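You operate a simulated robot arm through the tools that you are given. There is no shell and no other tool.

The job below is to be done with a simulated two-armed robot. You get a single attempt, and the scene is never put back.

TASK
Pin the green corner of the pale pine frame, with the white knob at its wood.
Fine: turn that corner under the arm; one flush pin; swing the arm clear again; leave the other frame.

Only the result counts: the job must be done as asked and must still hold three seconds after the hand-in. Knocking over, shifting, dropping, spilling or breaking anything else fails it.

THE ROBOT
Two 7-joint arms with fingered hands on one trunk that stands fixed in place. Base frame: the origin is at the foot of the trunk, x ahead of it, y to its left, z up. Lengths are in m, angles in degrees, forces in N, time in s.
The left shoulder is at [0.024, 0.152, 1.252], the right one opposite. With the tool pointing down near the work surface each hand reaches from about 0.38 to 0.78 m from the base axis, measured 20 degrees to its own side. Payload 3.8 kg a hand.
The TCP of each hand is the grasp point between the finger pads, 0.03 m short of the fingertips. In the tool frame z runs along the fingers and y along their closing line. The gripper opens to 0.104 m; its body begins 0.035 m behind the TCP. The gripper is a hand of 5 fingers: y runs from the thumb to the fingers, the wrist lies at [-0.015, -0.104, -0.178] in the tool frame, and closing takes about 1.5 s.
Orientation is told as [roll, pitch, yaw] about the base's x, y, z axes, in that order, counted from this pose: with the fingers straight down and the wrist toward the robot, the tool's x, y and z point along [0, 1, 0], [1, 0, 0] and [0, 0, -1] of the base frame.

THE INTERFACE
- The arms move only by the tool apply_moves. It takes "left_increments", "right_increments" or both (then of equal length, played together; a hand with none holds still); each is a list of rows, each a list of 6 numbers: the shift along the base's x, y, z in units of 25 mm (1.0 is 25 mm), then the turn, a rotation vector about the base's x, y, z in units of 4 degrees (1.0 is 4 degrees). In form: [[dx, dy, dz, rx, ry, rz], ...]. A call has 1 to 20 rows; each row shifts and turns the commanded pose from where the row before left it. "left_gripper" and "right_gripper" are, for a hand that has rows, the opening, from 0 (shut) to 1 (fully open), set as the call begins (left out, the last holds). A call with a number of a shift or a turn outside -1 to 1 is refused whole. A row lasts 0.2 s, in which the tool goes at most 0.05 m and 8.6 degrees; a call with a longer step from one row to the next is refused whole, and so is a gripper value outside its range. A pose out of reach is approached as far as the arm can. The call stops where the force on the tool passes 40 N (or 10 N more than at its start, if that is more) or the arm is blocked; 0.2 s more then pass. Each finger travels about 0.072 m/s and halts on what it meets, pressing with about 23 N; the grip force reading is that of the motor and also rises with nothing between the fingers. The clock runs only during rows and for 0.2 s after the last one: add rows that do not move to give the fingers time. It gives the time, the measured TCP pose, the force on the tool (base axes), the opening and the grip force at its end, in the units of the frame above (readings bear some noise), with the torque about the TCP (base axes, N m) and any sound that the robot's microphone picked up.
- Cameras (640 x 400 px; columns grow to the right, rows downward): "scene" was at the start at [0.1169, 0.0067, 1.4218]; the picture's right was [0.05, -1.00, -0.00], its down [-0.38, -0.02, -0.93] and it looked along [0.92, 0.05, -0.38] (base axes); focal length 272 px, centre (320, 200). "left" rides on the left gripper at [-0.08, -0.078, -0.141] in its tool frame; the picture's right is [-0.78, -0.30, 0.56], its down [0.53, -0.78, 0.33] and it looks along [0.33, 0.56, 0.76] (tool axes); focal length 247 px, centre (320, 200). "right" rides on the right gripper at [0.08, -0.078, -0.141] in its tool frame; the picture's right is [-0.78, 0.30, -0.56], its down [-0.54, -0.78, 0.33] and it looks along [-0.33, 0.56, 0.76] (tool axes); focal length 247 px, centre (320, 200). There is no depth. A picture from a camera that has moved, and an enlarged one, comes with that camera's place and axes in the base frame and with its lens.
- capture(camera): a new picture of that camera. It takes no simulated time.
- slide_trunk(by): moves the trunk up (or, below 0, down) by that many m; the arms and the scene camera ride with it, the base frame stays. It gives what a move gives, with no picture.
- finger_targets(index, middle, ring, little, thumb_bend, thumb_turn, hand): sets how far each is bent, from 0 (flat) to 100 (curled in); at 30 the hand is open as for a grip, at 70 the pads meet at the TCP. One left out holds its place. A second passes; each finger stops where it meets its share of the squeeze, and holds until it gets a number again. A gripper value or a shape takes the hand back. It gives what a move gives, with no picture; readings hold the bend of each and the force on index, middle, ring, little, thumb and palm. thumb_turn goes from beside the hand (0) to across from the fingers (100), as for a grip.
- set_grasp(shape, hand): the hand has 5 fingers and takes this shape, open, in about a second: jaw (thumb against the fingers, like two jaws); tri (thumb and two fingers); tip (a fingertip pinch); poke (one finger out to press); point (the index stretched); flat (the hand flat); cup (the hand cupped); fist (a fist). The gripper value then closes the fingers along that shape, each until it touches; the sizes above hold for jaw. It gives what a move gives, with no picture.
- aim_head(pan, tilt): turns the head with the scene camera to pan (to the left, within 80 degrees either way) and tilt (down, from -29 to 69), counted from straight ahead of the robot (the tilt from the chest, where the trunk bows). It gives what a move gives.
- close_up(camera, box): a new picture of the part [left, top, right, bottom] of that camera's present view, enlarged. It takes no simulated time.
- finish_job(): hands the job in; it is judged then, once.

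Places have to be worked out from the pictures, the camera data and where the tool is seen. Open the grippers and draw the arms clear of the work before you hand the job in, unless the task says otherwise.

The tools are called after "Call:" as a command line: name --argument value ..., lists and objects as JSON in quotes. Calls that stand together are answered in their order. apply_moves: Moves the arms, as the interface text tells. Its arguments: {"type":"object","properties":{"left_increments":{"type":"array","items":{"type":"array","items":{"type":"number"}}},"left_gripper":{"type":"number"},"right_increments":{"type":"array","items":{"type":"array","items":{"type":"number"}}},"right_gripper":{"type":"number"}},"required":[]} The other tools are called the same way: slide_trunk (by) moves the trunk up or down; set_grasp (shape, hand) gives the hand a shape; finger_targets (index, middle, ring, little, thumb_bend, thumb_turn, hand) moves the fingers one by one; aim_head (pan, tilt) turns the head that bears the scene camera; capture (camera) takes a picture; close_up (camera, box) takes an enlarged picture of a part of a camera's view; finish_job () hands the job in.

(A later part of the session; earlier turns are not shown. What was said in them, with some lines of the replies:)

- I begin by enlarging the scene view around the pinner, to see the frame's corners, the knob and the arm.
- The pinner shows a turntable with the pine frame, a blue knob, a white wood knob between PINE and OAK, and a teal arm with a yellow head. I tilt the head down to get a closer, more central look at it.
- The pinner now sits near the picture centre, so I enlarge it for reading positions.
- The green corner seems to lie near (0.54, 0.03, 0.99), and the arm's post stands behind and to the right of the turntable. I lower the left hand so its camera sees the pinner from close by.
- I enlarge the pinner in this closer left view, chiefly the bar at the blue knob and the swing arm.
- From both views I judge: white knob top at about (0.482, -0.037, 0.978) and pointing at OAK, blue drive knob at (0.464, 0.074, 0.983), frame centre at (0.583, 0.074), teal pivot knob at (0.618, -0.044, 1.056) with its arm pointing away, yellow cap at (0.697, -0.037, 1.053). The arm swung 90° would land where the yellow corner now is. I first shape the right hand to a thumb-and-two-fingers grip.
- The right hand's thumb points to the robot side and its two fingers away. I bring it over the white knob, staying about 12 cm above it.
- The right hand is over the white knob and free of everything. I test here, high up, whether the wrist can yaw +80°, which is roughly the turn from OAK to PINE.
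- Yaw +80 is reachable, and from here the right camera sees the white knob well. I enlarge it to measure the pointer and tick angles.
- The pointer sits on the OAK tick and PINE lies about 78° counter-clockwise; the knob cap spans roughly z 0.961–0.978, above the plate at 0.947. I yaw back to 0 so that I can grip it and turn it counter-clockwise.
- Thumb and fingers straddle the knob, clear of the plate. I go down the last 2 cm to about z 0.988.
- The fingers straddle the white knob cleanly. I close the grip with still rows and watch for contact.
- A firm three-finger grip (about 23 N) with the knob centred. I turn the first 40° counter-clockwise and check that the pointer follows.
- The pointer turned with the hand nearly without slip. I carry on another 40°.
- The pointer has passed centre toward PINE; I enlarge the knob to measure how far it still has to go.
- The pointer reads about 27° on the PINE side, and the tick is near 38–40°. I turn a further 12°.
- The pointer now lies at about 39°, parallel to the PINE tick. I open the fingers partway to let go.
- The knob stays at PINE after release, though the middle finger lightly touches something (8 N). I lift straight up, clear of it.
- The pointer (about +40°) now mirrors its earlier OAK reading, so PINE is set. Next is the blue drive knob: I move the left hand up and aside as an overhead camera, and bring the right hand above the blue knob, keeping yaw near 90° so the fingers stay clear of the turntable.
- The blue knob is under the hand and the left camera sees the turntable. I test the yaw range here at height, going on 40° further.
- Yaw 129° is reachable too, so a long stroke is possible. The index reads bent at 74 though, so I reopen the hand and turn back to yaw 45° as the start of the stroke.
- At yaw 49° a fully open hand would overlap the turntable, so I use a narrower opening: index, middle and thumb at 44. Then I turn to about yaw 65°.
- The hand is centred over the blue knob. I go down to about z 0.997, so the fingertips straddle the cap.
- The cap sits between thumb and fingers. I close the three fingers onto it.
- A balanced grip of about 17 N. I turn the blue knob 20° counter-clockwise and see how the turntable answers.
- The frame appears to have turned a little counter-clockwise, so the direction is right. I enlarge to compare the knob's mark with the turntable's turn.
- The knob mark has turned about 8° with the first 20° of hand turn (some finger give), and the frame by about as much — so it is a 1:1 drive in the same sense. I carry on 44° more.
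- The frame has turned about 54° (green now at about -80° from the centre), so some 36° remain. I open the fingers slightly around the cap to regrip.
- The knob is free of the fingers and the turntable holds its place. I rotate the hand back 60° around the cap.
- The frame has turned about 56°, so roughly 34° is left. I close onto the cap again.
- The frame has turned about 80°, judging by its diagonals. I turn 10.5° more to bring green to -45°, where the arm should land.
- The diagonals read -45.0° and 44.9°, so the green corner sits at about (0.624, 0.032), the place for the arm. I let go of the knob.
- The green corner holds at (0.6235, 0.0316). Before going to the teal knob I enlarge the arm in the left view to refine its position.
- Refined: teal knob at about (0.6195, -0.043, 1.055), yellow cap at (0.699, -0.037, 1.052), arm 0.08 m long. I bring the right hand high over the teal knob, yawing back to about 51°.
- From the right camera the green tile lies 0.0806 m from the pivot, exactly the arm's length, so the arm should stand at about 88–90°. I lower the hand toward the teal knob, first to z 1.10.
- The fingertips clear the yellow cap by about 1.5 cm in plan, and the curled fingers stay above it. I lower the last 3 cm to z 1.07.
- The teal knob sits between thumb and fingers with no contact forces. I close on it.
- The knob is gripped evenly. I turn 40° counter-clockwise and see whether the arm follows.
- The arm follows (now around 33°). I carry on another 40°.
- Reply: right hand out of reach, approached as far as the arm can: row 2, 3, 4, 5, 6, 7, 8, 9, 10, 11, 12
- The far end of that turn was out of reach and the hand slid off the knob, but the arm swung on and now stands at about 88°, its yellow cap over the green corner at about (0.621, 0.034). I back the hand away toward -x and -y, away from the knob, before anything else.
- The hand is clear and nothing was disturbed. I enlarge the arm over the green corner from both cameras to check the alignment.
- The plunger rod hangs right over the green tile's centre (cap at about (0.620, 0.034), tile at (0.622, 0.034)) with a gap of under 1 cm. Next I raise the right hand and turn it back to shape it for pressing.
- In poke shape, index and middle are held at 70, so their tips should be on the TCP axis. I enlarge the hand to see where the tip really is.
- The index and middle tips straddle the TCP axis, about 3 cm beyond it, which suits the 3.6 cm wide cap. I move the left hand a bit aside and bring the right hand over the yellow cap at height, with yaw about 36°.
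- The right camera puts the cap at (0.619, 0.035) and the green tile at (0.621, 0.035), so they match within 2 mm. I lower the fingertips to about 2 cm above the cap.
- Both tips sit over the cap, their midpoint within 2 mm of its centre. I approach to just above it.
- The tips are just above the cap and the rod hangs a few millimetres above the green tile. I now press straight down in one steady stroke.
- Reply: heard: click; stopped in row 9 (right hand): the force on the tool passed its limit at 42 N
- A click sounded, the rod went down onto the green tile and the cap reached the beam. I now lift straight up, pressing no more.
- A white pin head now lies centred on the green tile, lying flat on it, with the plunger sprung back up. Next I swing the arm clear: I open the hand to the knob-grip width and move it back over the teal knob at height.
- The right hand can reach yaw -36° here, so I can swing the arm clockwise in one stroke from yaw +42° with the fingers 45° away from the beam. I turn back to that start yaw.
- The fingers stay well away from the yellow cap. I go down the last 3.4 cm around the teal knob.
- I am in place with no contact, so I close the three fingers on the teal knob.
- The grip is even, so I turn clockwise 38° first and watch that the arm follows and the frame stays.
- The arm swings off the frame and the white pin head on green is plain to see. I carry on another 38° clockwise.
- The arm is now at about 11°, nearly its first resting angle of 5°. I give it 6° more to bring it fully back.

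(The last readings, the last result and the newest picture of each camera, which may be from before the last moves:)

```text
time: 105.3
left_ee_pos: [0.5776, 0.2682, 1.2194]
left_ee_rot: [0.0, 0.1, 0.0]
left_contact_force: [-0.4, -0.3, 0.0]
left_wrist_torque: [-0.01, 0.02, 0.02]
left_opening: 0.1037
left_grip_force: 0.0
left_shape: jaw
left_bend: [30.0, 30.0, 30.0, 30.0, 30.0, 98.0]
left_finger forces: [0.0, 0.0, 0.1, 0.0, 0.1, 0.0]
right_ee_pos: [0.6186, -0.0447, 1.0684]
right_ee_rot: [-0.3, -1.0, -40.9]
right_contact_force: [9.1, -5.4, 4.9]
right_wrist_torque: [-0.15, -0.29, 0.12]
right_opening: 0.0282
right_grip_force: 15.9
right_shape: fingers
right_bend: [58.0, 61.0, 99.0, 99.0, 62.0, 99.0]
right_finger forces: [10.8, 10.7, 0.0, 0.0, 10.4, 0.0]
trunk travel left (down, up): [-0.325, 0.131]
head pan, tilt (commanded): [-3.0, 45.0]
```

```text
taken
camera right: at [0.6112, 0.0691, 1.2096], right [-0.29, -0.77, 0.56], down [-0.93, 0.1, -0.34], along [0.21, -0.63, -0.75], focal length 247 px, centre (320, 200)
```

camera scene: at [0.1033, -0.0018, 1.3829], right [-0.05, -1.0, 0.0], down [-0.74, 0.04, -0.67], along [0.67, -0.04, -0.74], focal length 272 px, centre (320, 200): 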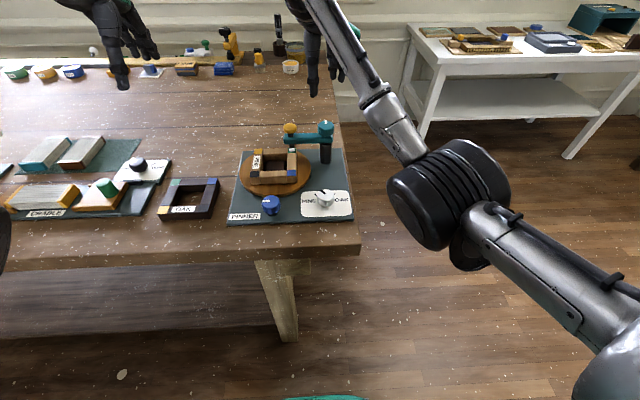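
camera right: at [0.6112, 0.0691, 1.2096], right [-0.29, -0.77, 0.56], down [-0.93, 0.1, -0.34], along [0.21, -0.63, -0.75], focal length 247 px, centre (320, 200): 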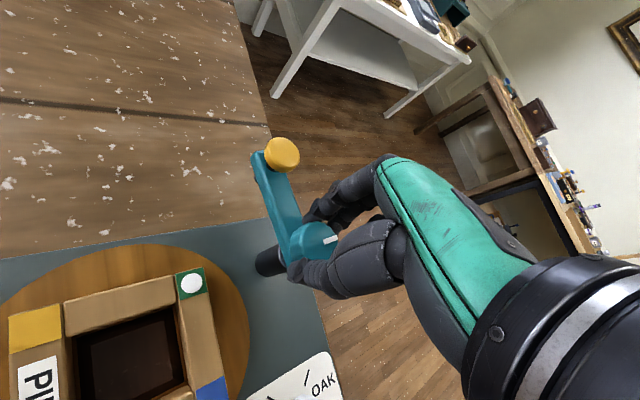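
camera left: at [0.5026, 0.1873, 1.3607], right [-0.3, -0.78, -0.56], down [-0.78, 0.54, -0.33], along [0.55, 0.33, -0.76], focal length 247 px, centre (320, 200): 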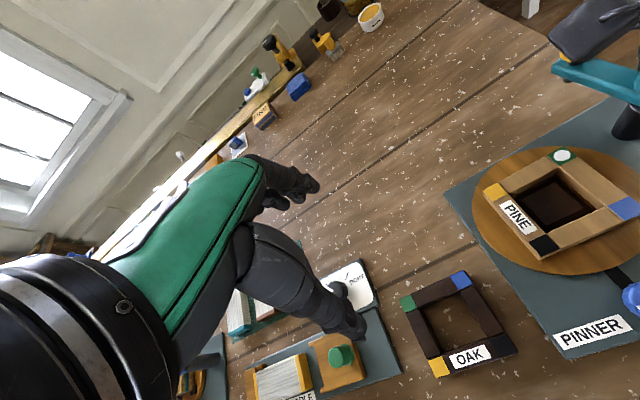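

The arm is back at about its starting angle. I open the fingers and lift straight up off the knob.

Call:
finger_targets --hand "right" --index 44 --middle 44 --thumb_bend 46

Call:
apply_moves --right_increments '[[0, 0, 0.4, 0, 0, 0], [0, 0, 0.6, 0, 0, 0], [0, 0, 0.8, 0, 0, 0], [0, 0, 0.8, 0, 0, 0], [0, 0, 0.8, 0, 0, 0], [0, 0, 0.8, 0, 0, 0]]'

Call:
capture --camera "right"

Call:
capture --camera "scene"

```text
time: 106.3
left_ee_pos: [0.5766, 0.2682, 1.2215]
left_ee_rot: [0.1, 0.0, 0.0]
left_contact_force: [0.1, 1.0, -0.1]
left_wrist_torque: [0.0, -0.02, -0.02]
left_opening: 0.1038
left_grip_force: 0.0
left_shape: jaw
left_bend: [30.0, 30.0, 30.0, 30.0, 30.0, 98.0]
left_finger forces: [0.0, 0.0, 0.0, 0.0, 0.1, 0.1]
right_ee_pos: [0.6182, -0.0422, 1.0707]
right_ee_rot: [-0.3, -0.9, -40.9]
right_contact_force: [-0.4, -0.4, 0.0]
right_wrist_torque: [0.02, 0.03, 0.0]
right_opening: 0.0647
right_grip_force: 0.1
right_shape: fingers
right_bend: [44.0, 44.0, 99.0, 99.0, 46.0, 98.0]
right_finger forces: [0.0, 0.0, 0.0, 0.0, 0.0, 0.0]
trunk travel left (down, up): [-0.325, 0.131]
head pan, tilt (commanded): [-3.0, 45.0]
```

```text
time: 107.7
left_ee_pos: [0.5763, 0.2689, 1.2209]
left_ee_rot: [-0.1, 0.0, 0.0]
left_contact_force: [-0.5, 1.0, -0.1]
left_wrist_torque: [0.01, 0.01, 0.0]
left_opening: 0.1037
left_grip_force: 0.1
left_shape: jaw
left_bend: [30.0, 30.0, 30.0, 30.0, 30.0, 98.0]
left_finger forces: [0.0, 0.1, 0.1, 0.1, 0.0, 0.0]
right_ee_pos: [0.6175, -0.0416, 1.1771]
right_ee_rot: [-0.2, -0.9, -41.0]
right_contact_force: [0.4, -0.1, -0.8]
right_wrist_torque: [-0.01, -0.01, -0.02]
right_opening: 0.0646
right_grip_force: 0.0
right_shape: fingers
right_bend: [44.0, 44.0, 99.0, 99.0, 46.0, 98.0]
right_finger forces: [0.0, 0.0, 0.0, 0.0, 0.0, 0.0]
trunk travel left (down, up): [-0.325, 0.131]
head pan, tilt (commanded): [-3.0, 45.0]
```

```text
taken
camera right: at [0.61, 0.071, 1.3161], right [-0.29, -0.77, 0.56], down [-0.93, 0.1, -0.34], along [0.21, -0.63, -0.75], focal length 247 px, centre (320, 200)
```

right: 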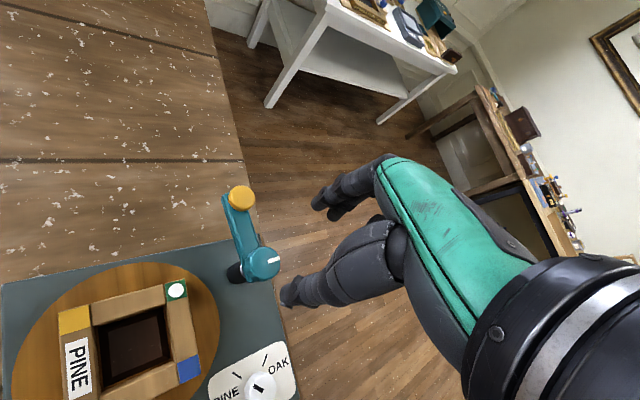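

```text
taken
camera scene: at [0.1031, -0.002, 1.3829], right [-0.05, -1.0, 0.0], down [-0.74, 0.04, -0.67], along [0.67, -0.04, -0.74], focal length 272 px, centre (320, 200)
```

scene: 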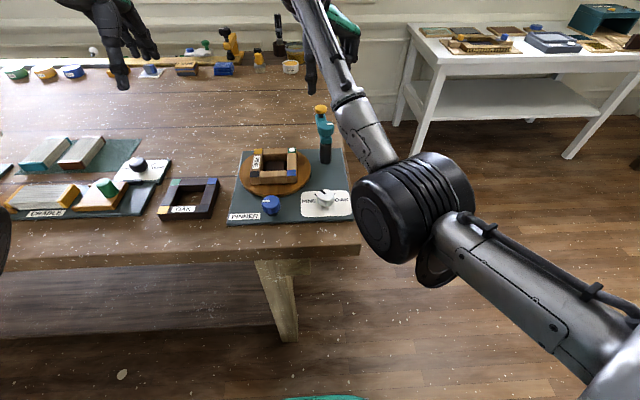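

The arm rests back at its starting place and nothing else moved. I raise the right hand, turn it back, and withdraw it to its first place, opening it fully; the left hand draws back too.

Call:
apply_moves --right_increments '[[0, 0, 0.5, 0, 0, 0.85], [0, 0, 0.5, 0, 0, 0.85], [0, 0, 0.5, 0, 0, 0.85], [0, 0, 0.5, 0, 0, 0.85], [0, 0, 0.5, 0, 0, 0.85], [0, 0, 0.5, 0, 0, 0.85], [0, 0, 0.5, 0, 0, 0.85], [0, 0, 0.5, 0, 0, 0.85], [0, 0, 0.5, 0, 0, 0.85], [0, 0, 0.5, 0, 0, 0.85], [0, 0, 0.5, 0, 0, 0.85], [0, 0, 0.5, 0, 0, 0.85]]'

Call:
apply_moves --left_increments '[[0, -0.2, 0.5, 0, 0, 0], [0, -0.2, 0.5, 0, 0, 0], [0, -0.2, 0.5, 0, 0, 0], [0, -0.2, 0.5, 0, 0, 0], [0, 0, 0.5, 0, 0, 0], [0, 0, 0.5, 0, 0, 0], [0, 0, 0.5, 0, 0, 0], [0, 0, 0.5, 0, 0, 0], [0, 0, 0.5, 0, 0, 0], [0, 0, 0.5, 0, 0, 0], [0, 0, 0.5, 0, 0, 0], [0, 0, 0.5, 0, 0, 0]]' --right_increments '[[-0.75, -0.45, 0, 0, 0, 0], [-0.75, -0.45, 0, 0, 0, 0], [-0.75, -0.45, 0, 0, 0, 0], [-0.75, -0.45, 0, 0, 0, 0], [-0.75, -0.45, 0, 0, 0, 0], [-0.75, -0.45, 0, 0, 0, 0], [-0.75, -0.45, 0, 0, 0, 0], [-0.75, -0.45, 0, 0, 0, 0], [-0.75, -0.45, 0, 0, 0, 0], [-0.75, -0.45, 0, 0, 0, 0], [-0.75, -0.45, 0, 0, 0, 0], [-0.75, -0.45, 0, 0, 0, 0]]' --right_gripper 1.0

Call:
capture --camera "scene"

Call:
close_up --camera "scene" --box '[220, 90, 380, 240]'

Call:
close_up --camera "scene" --box '[280, 140, 310, 165]'

Call:
close_up --camera "scene" --box '[295, 180, 360, 225]'

```text
time: 110.3
left_ee_pos: [0.5761, 0.2681, 1.2204]
left_ee_rot: [0.0, 0.1, 0.0]
left_contact_force: [0.9, -0.1, -0.3]
left_wrist_torque: [0.01, 0.0, 0.04]
left_opening: 0.1036
left_grip_force: 0.1
left_shape: jaw
left_bend: [30.0, 30.0, 30.0, 30.0, 30.0, 98.0]
left_finger forces: [0.1, 0.1, 0.1, 0.1, 0.0, 0.1]
right_ee_pos: [0.6178, -0.0419, 1.3262]
right_ee_rot: [-0.2, -0.9, 0.0]
right_contact_force: [-0.3, -0.1, -0.2]
right_wrist_torque: [0.0, -0.01, -0.01]
right_opening: 0.0644
right_grip_force: 0.1
right_shape: fingers
right_bend: [44.0, 44.0, 99.0, 99.0, 46.0, 98.0]
right_finger forces: [0.1, 0.0, 0.0, 0.0, 0.0, 0.0]
trunk travel left (down, up): [-0.325, 0.131]
head pan, tilt (commanded): [-3.0, 45.0]
```

```text
time: 112.9
left_ee_pos: [0.5778, 0.2483, 1.3686]
left_ee_rot: [0.0, 0.0, 0.0]
left_contact_force: [0.5, 0.4, 0.2]
left_wrist_torque: [-0.02, 0.02, -0.01]
left_opening: 0.1041
left_grip_force: 0.0
left_shape: jaw
left_bend: [30.0, 30.0, 30.0, 30.0, 30.0, 98.0]
left_finger forces: [0.1, 0.0, 0.0, 0.0, 0.1, 0.0]
right_ee_pos: [0.5582, -0.1919, 1.2912]
right_ee_rot: [-0.2, -0.9, 0.0]
right_contact_force: [0.7, 0.3, 0.4]
right_wrist_torque: [0.02, -0.01, -0.01]
right_opening: 0.0002
right_grip_force: 0.0
right_shape: poke
right_bend: [70.0, 70.0, 99.0, 99.0, 100.0, 100.0]
right_finger forces: [0.1, 0.0, 0.0, 0.0, 0.1, 0.0]
right hand out of reach, approached as far as the arm can: row 3, 4, 5, 6, 7, 8, 9, 10, 11, 12
trunk travel left (down, up): [-0.325, 0.131]
head pan, tilt (commanded): [-3.0, 45.0]
```

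```text
taken
camera scene: at [0.103, -0.0027, 1.3829], right [-0.05, -1.0, 0.0], down [-0.74, 0.04, -0.67], along [0.67, -0.04, -0.74], focal length 272 px, centre (320, 200)
```

scene: 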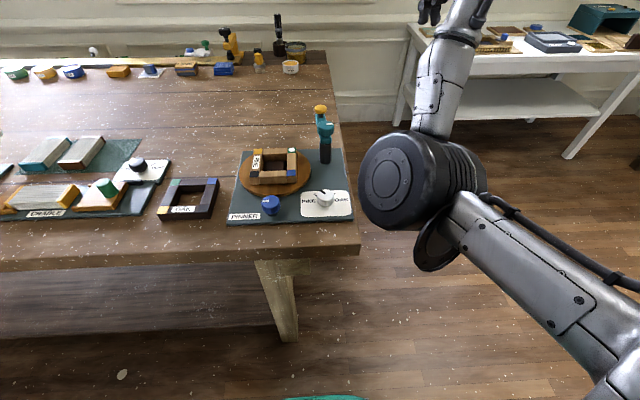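

```text
2.67 times, centred on (300, 165) of scene
camera zoom: at [0.103, -0.0027, 1.3829], right [-0.05, -1.0, 0.0], down [-0.74, 0.04, -0.67], along [0.67, -0.04, -0.74], focal length 724 px, centre (373, 293)
```

zoom: 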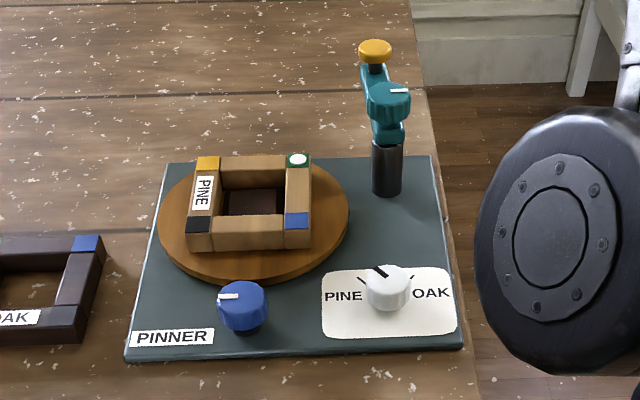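

```text
16.00 times, centred on (295, 152) of scene
camera zoom: at [0.103, -0.0027, 1.3829], right [-0.05, -1.0, 0.0], down [-0.74, 0.04, -0.67], along [0.67, -0.04, -0.74], focal length 4346 px, centre (720, 960)
```

zoom: 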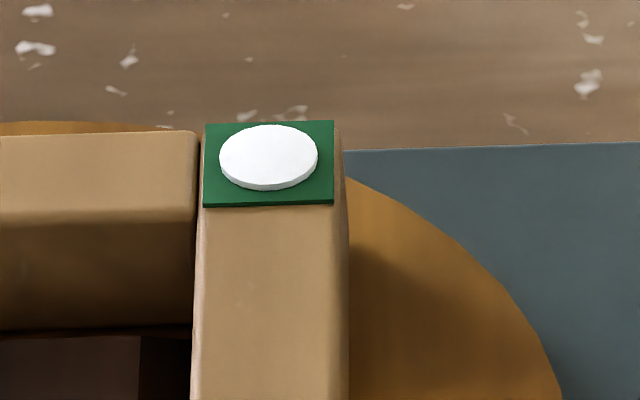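

```text
8.89 times, centred on (328, 202) of scene
camera zoom: at [0.103, -0.0027, 1.3829], right [-0.05, -1.0, 0.0], down [-0.74, 0.04, -0.67], along [0.67, -0.04, -0.74], focal length 2415 px, centre (253, 178)
```

zoom: 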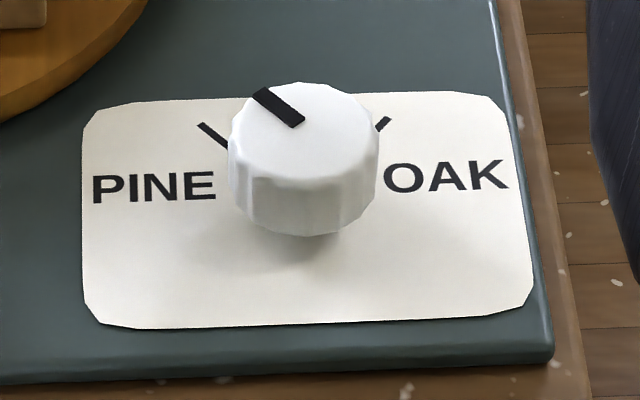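

The pin head lies flat and centred on green, the pointer stands at PINE, the arm is parked, and the oak frame is untouched. The right gripper has gone back to a closed poke shape, so I open it to the jaw shape.

Call:
set_grasp --hand "right" --shape "jaw"

Call:
apply_moves --right_increments '[[0, -0.3, 0.2, 0, 0, 0.5], [0, -0.3, 0.2, 0, 0, 0.5], [0, -0.3, 0.2, 0, 0, 0.5], [0, -0.3, 0.2, 0, 0, 0.5], [0, 0, 0, 0, 0, 0], [0, 0, 0, 0, 0, 0]]' --right_gripper 1.0

Call:
capture --camera "scene"

Call:
capture --camera "left"

Call:
capture --camera "right"

```text
time: 113.8
left_ee_pos: [0.578, 0.2489, 1.369]
left_ee_rot: [0.0, 0.0, 0.0]
left_contact_force: [-0.1, -0.3, 0.1]
left_wrist_torque: [-0.02, 0.01, 0.0]
left_opening: 0.1038
left_grip_force: 0.0
left_shape: jaw
left_bend: [30.0, 30.0, 30.0, 30.0, 30.0, 98.0]
left_finger forces: [0.0, 0.1, 0.0, 0.0, 0.0, 0.1]
right_ee_pos: [0.5584, -0.189, 1.2925]
right_ee_rot: [-0.2, -1.0, -0.1]
right_contact_force: [-0.1, 0.0, -0.4]
right_wrist_torque: [-0.01, 0.0, 0.0]
right_opening: 0.1038
right_grip_force: 0.1
right_shape: jaw
right_bend: [30.0, 30.0, 30.0, 30.0, 30.0, 98.0]
right_finger forces: [0.0, 0.1, 0.0, 0.1, 0.1, 0.0]
trunk travel left (down, up): [-0.325, 0.131]
head pan, tilt (commanded): [-3.0, 45.0]
```

```text
time: 115.2
left_ee_pos: [0.5788, 0.2492, 1.3691]
left_ee_rot: [0.1, -0.1, 0.0]
left_contact_force: [-0.1, 0.3, 0.1]
left_wrist_torque: [-0.02, -0.03, -0.03]
left_opening: 0.1038
left_grip_force: 0.0
left_shape: jaw
left_bend: [30.0, 30.0, 30.0, 30.0, 30.0, 98.0]
left_finger forces: [0.1, 0.1, 0.1, 0.0, 0.0, 0.0]
right_ee_pos: [0.5609, -0.2196, 1.3122]
right_ee_rot: [-0.1, -0.9, 8.0]
right_contact_force: [-0.1, 0.4, -0.5]
right_wrist_torque: [-0.01, -0.05, 0.03]
right_opening: 0.1037
right_grip_force: 0.0
right_shape: jaw
right_bend: [30.0, 30.0, 30.0, 30.0, 30.0, 98.0]
right_finger forces: [0.1, 0.1, 0.1, 0.0, 0.0, 0.0]
trunk travel left (down, up): [-0.325, 0.131]
head pan, tilt (commanded): [-3.0, 45.0]
```

```text
taken
camera scene: at [0.1033, -0.0021, 1.3829], right [-0.05, -1.0, 0.0], down [-0.74, 0.04, -0.67], along [0.67, -0.04, -0.74], focal length 272 px, centre (320, 200)
```

scene: 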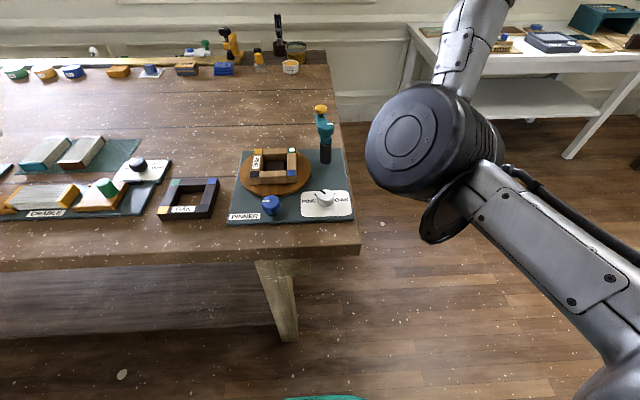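

```text
taken
camera left: at [0.5027, 0.169, 1.5098], right [-0.3, -0.78, -0.56], down [-0.78, 0.53, -0.33], along [0.56, 0.33, -0.76], focal length 247 px, centre (320, 200)
```

left: 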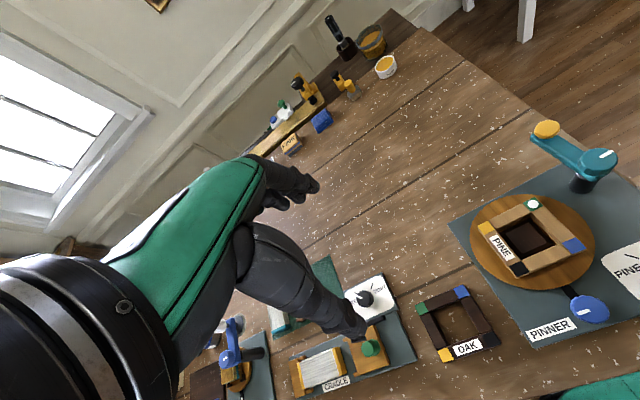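

```text
taken
camera right: at [0.4702, -0.1499, 1.4519], right [0.39, -0.73, 0.56], down [-0.69, -0.64, -0.34], along [0.61, -0.25, -0.75], focal length 247 px, centre (320, 200)
```

right: 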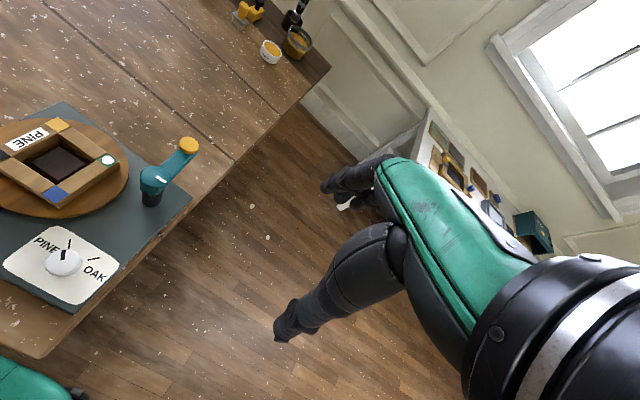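

Both hands are open and clear of the work. I take one last enlarged look at the wood knob and the pin from the right camera before handing in.

Call:
close_up --camera "right" --box '[0, 120, 200, 310]'

Call:
close_up --camera "right" --box '[0, 215, 125, 310]'

```text
2.11 times, centred on (100, 215) of right
camera zoom: at [0.4702, -0.1499, 1.4519], right [0.39, -0.73, 0.56], down [-0.69, -0.64, -0.34], along [0.61, -0.25, -0.75], focal length 520 px, centre (783, 168)
```

zoom: 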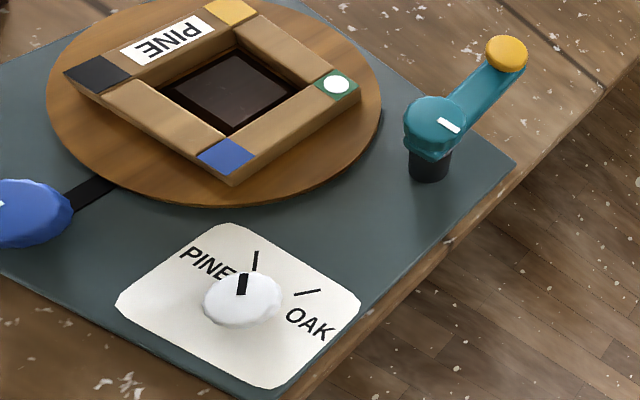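

```text
4.21 times, centred on (62, 262) of right
camera zoom: at [0.4702, -0.1499, 1.4519], right [0.39, -0.73, 0.56], down [-0.69, -0.64, -0.34], along [0.61, -0.25, -0.75], focal length 1040 px, centre (1404, -63)
```

zoom: 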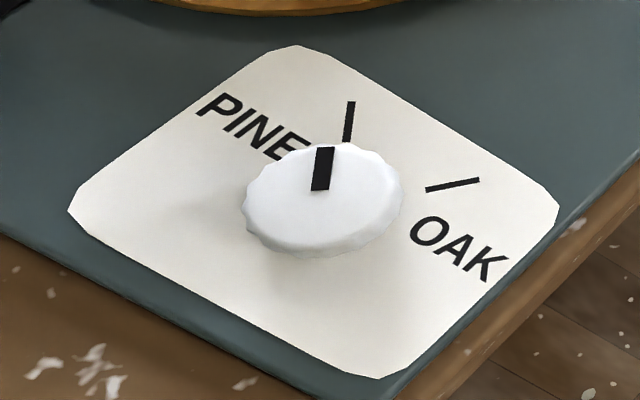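

The pointer runs parallel to the PINE tick, one flush pin head lies on the green corner, the arm is swung clear, the oak frame is untouched, and both hands are open and away. I hand the job in.

Call:
finish_job

```text
The job is handed in.
```

The green corner of the pine frame now has one pin, and I've handed the job in. The hand-in gave no verdict, so I can't say whether it passed.

- **Wood knob:** I turned the white knob from OAK to PINE. In the last close-up its pointer runs parallel to the PINE tick.
- **Corner:** I turned the table about 90° with the blue knob, which brought the green corner under the arm to within about 2 mm.
- **Pin:** I pressed the yellow cap once and heard one click. A white pin head lies flat and centred on the green tile. I judged it flush by eye.
- **Arm:** I swung it back to about its starting angle, clear of the frame.
- **Everything else:** I never touched the oak frame, and the last pictures show nothing else shifted. Both hands are open and away from the work.

When I first swung the arm over, the right hand ran out of reach and slipped off the teal knob. The arm still landed over the green corner, and nothing was knocked. The right hand could not get all the way back to its starting place, so it rests to the right of the table, well clear.
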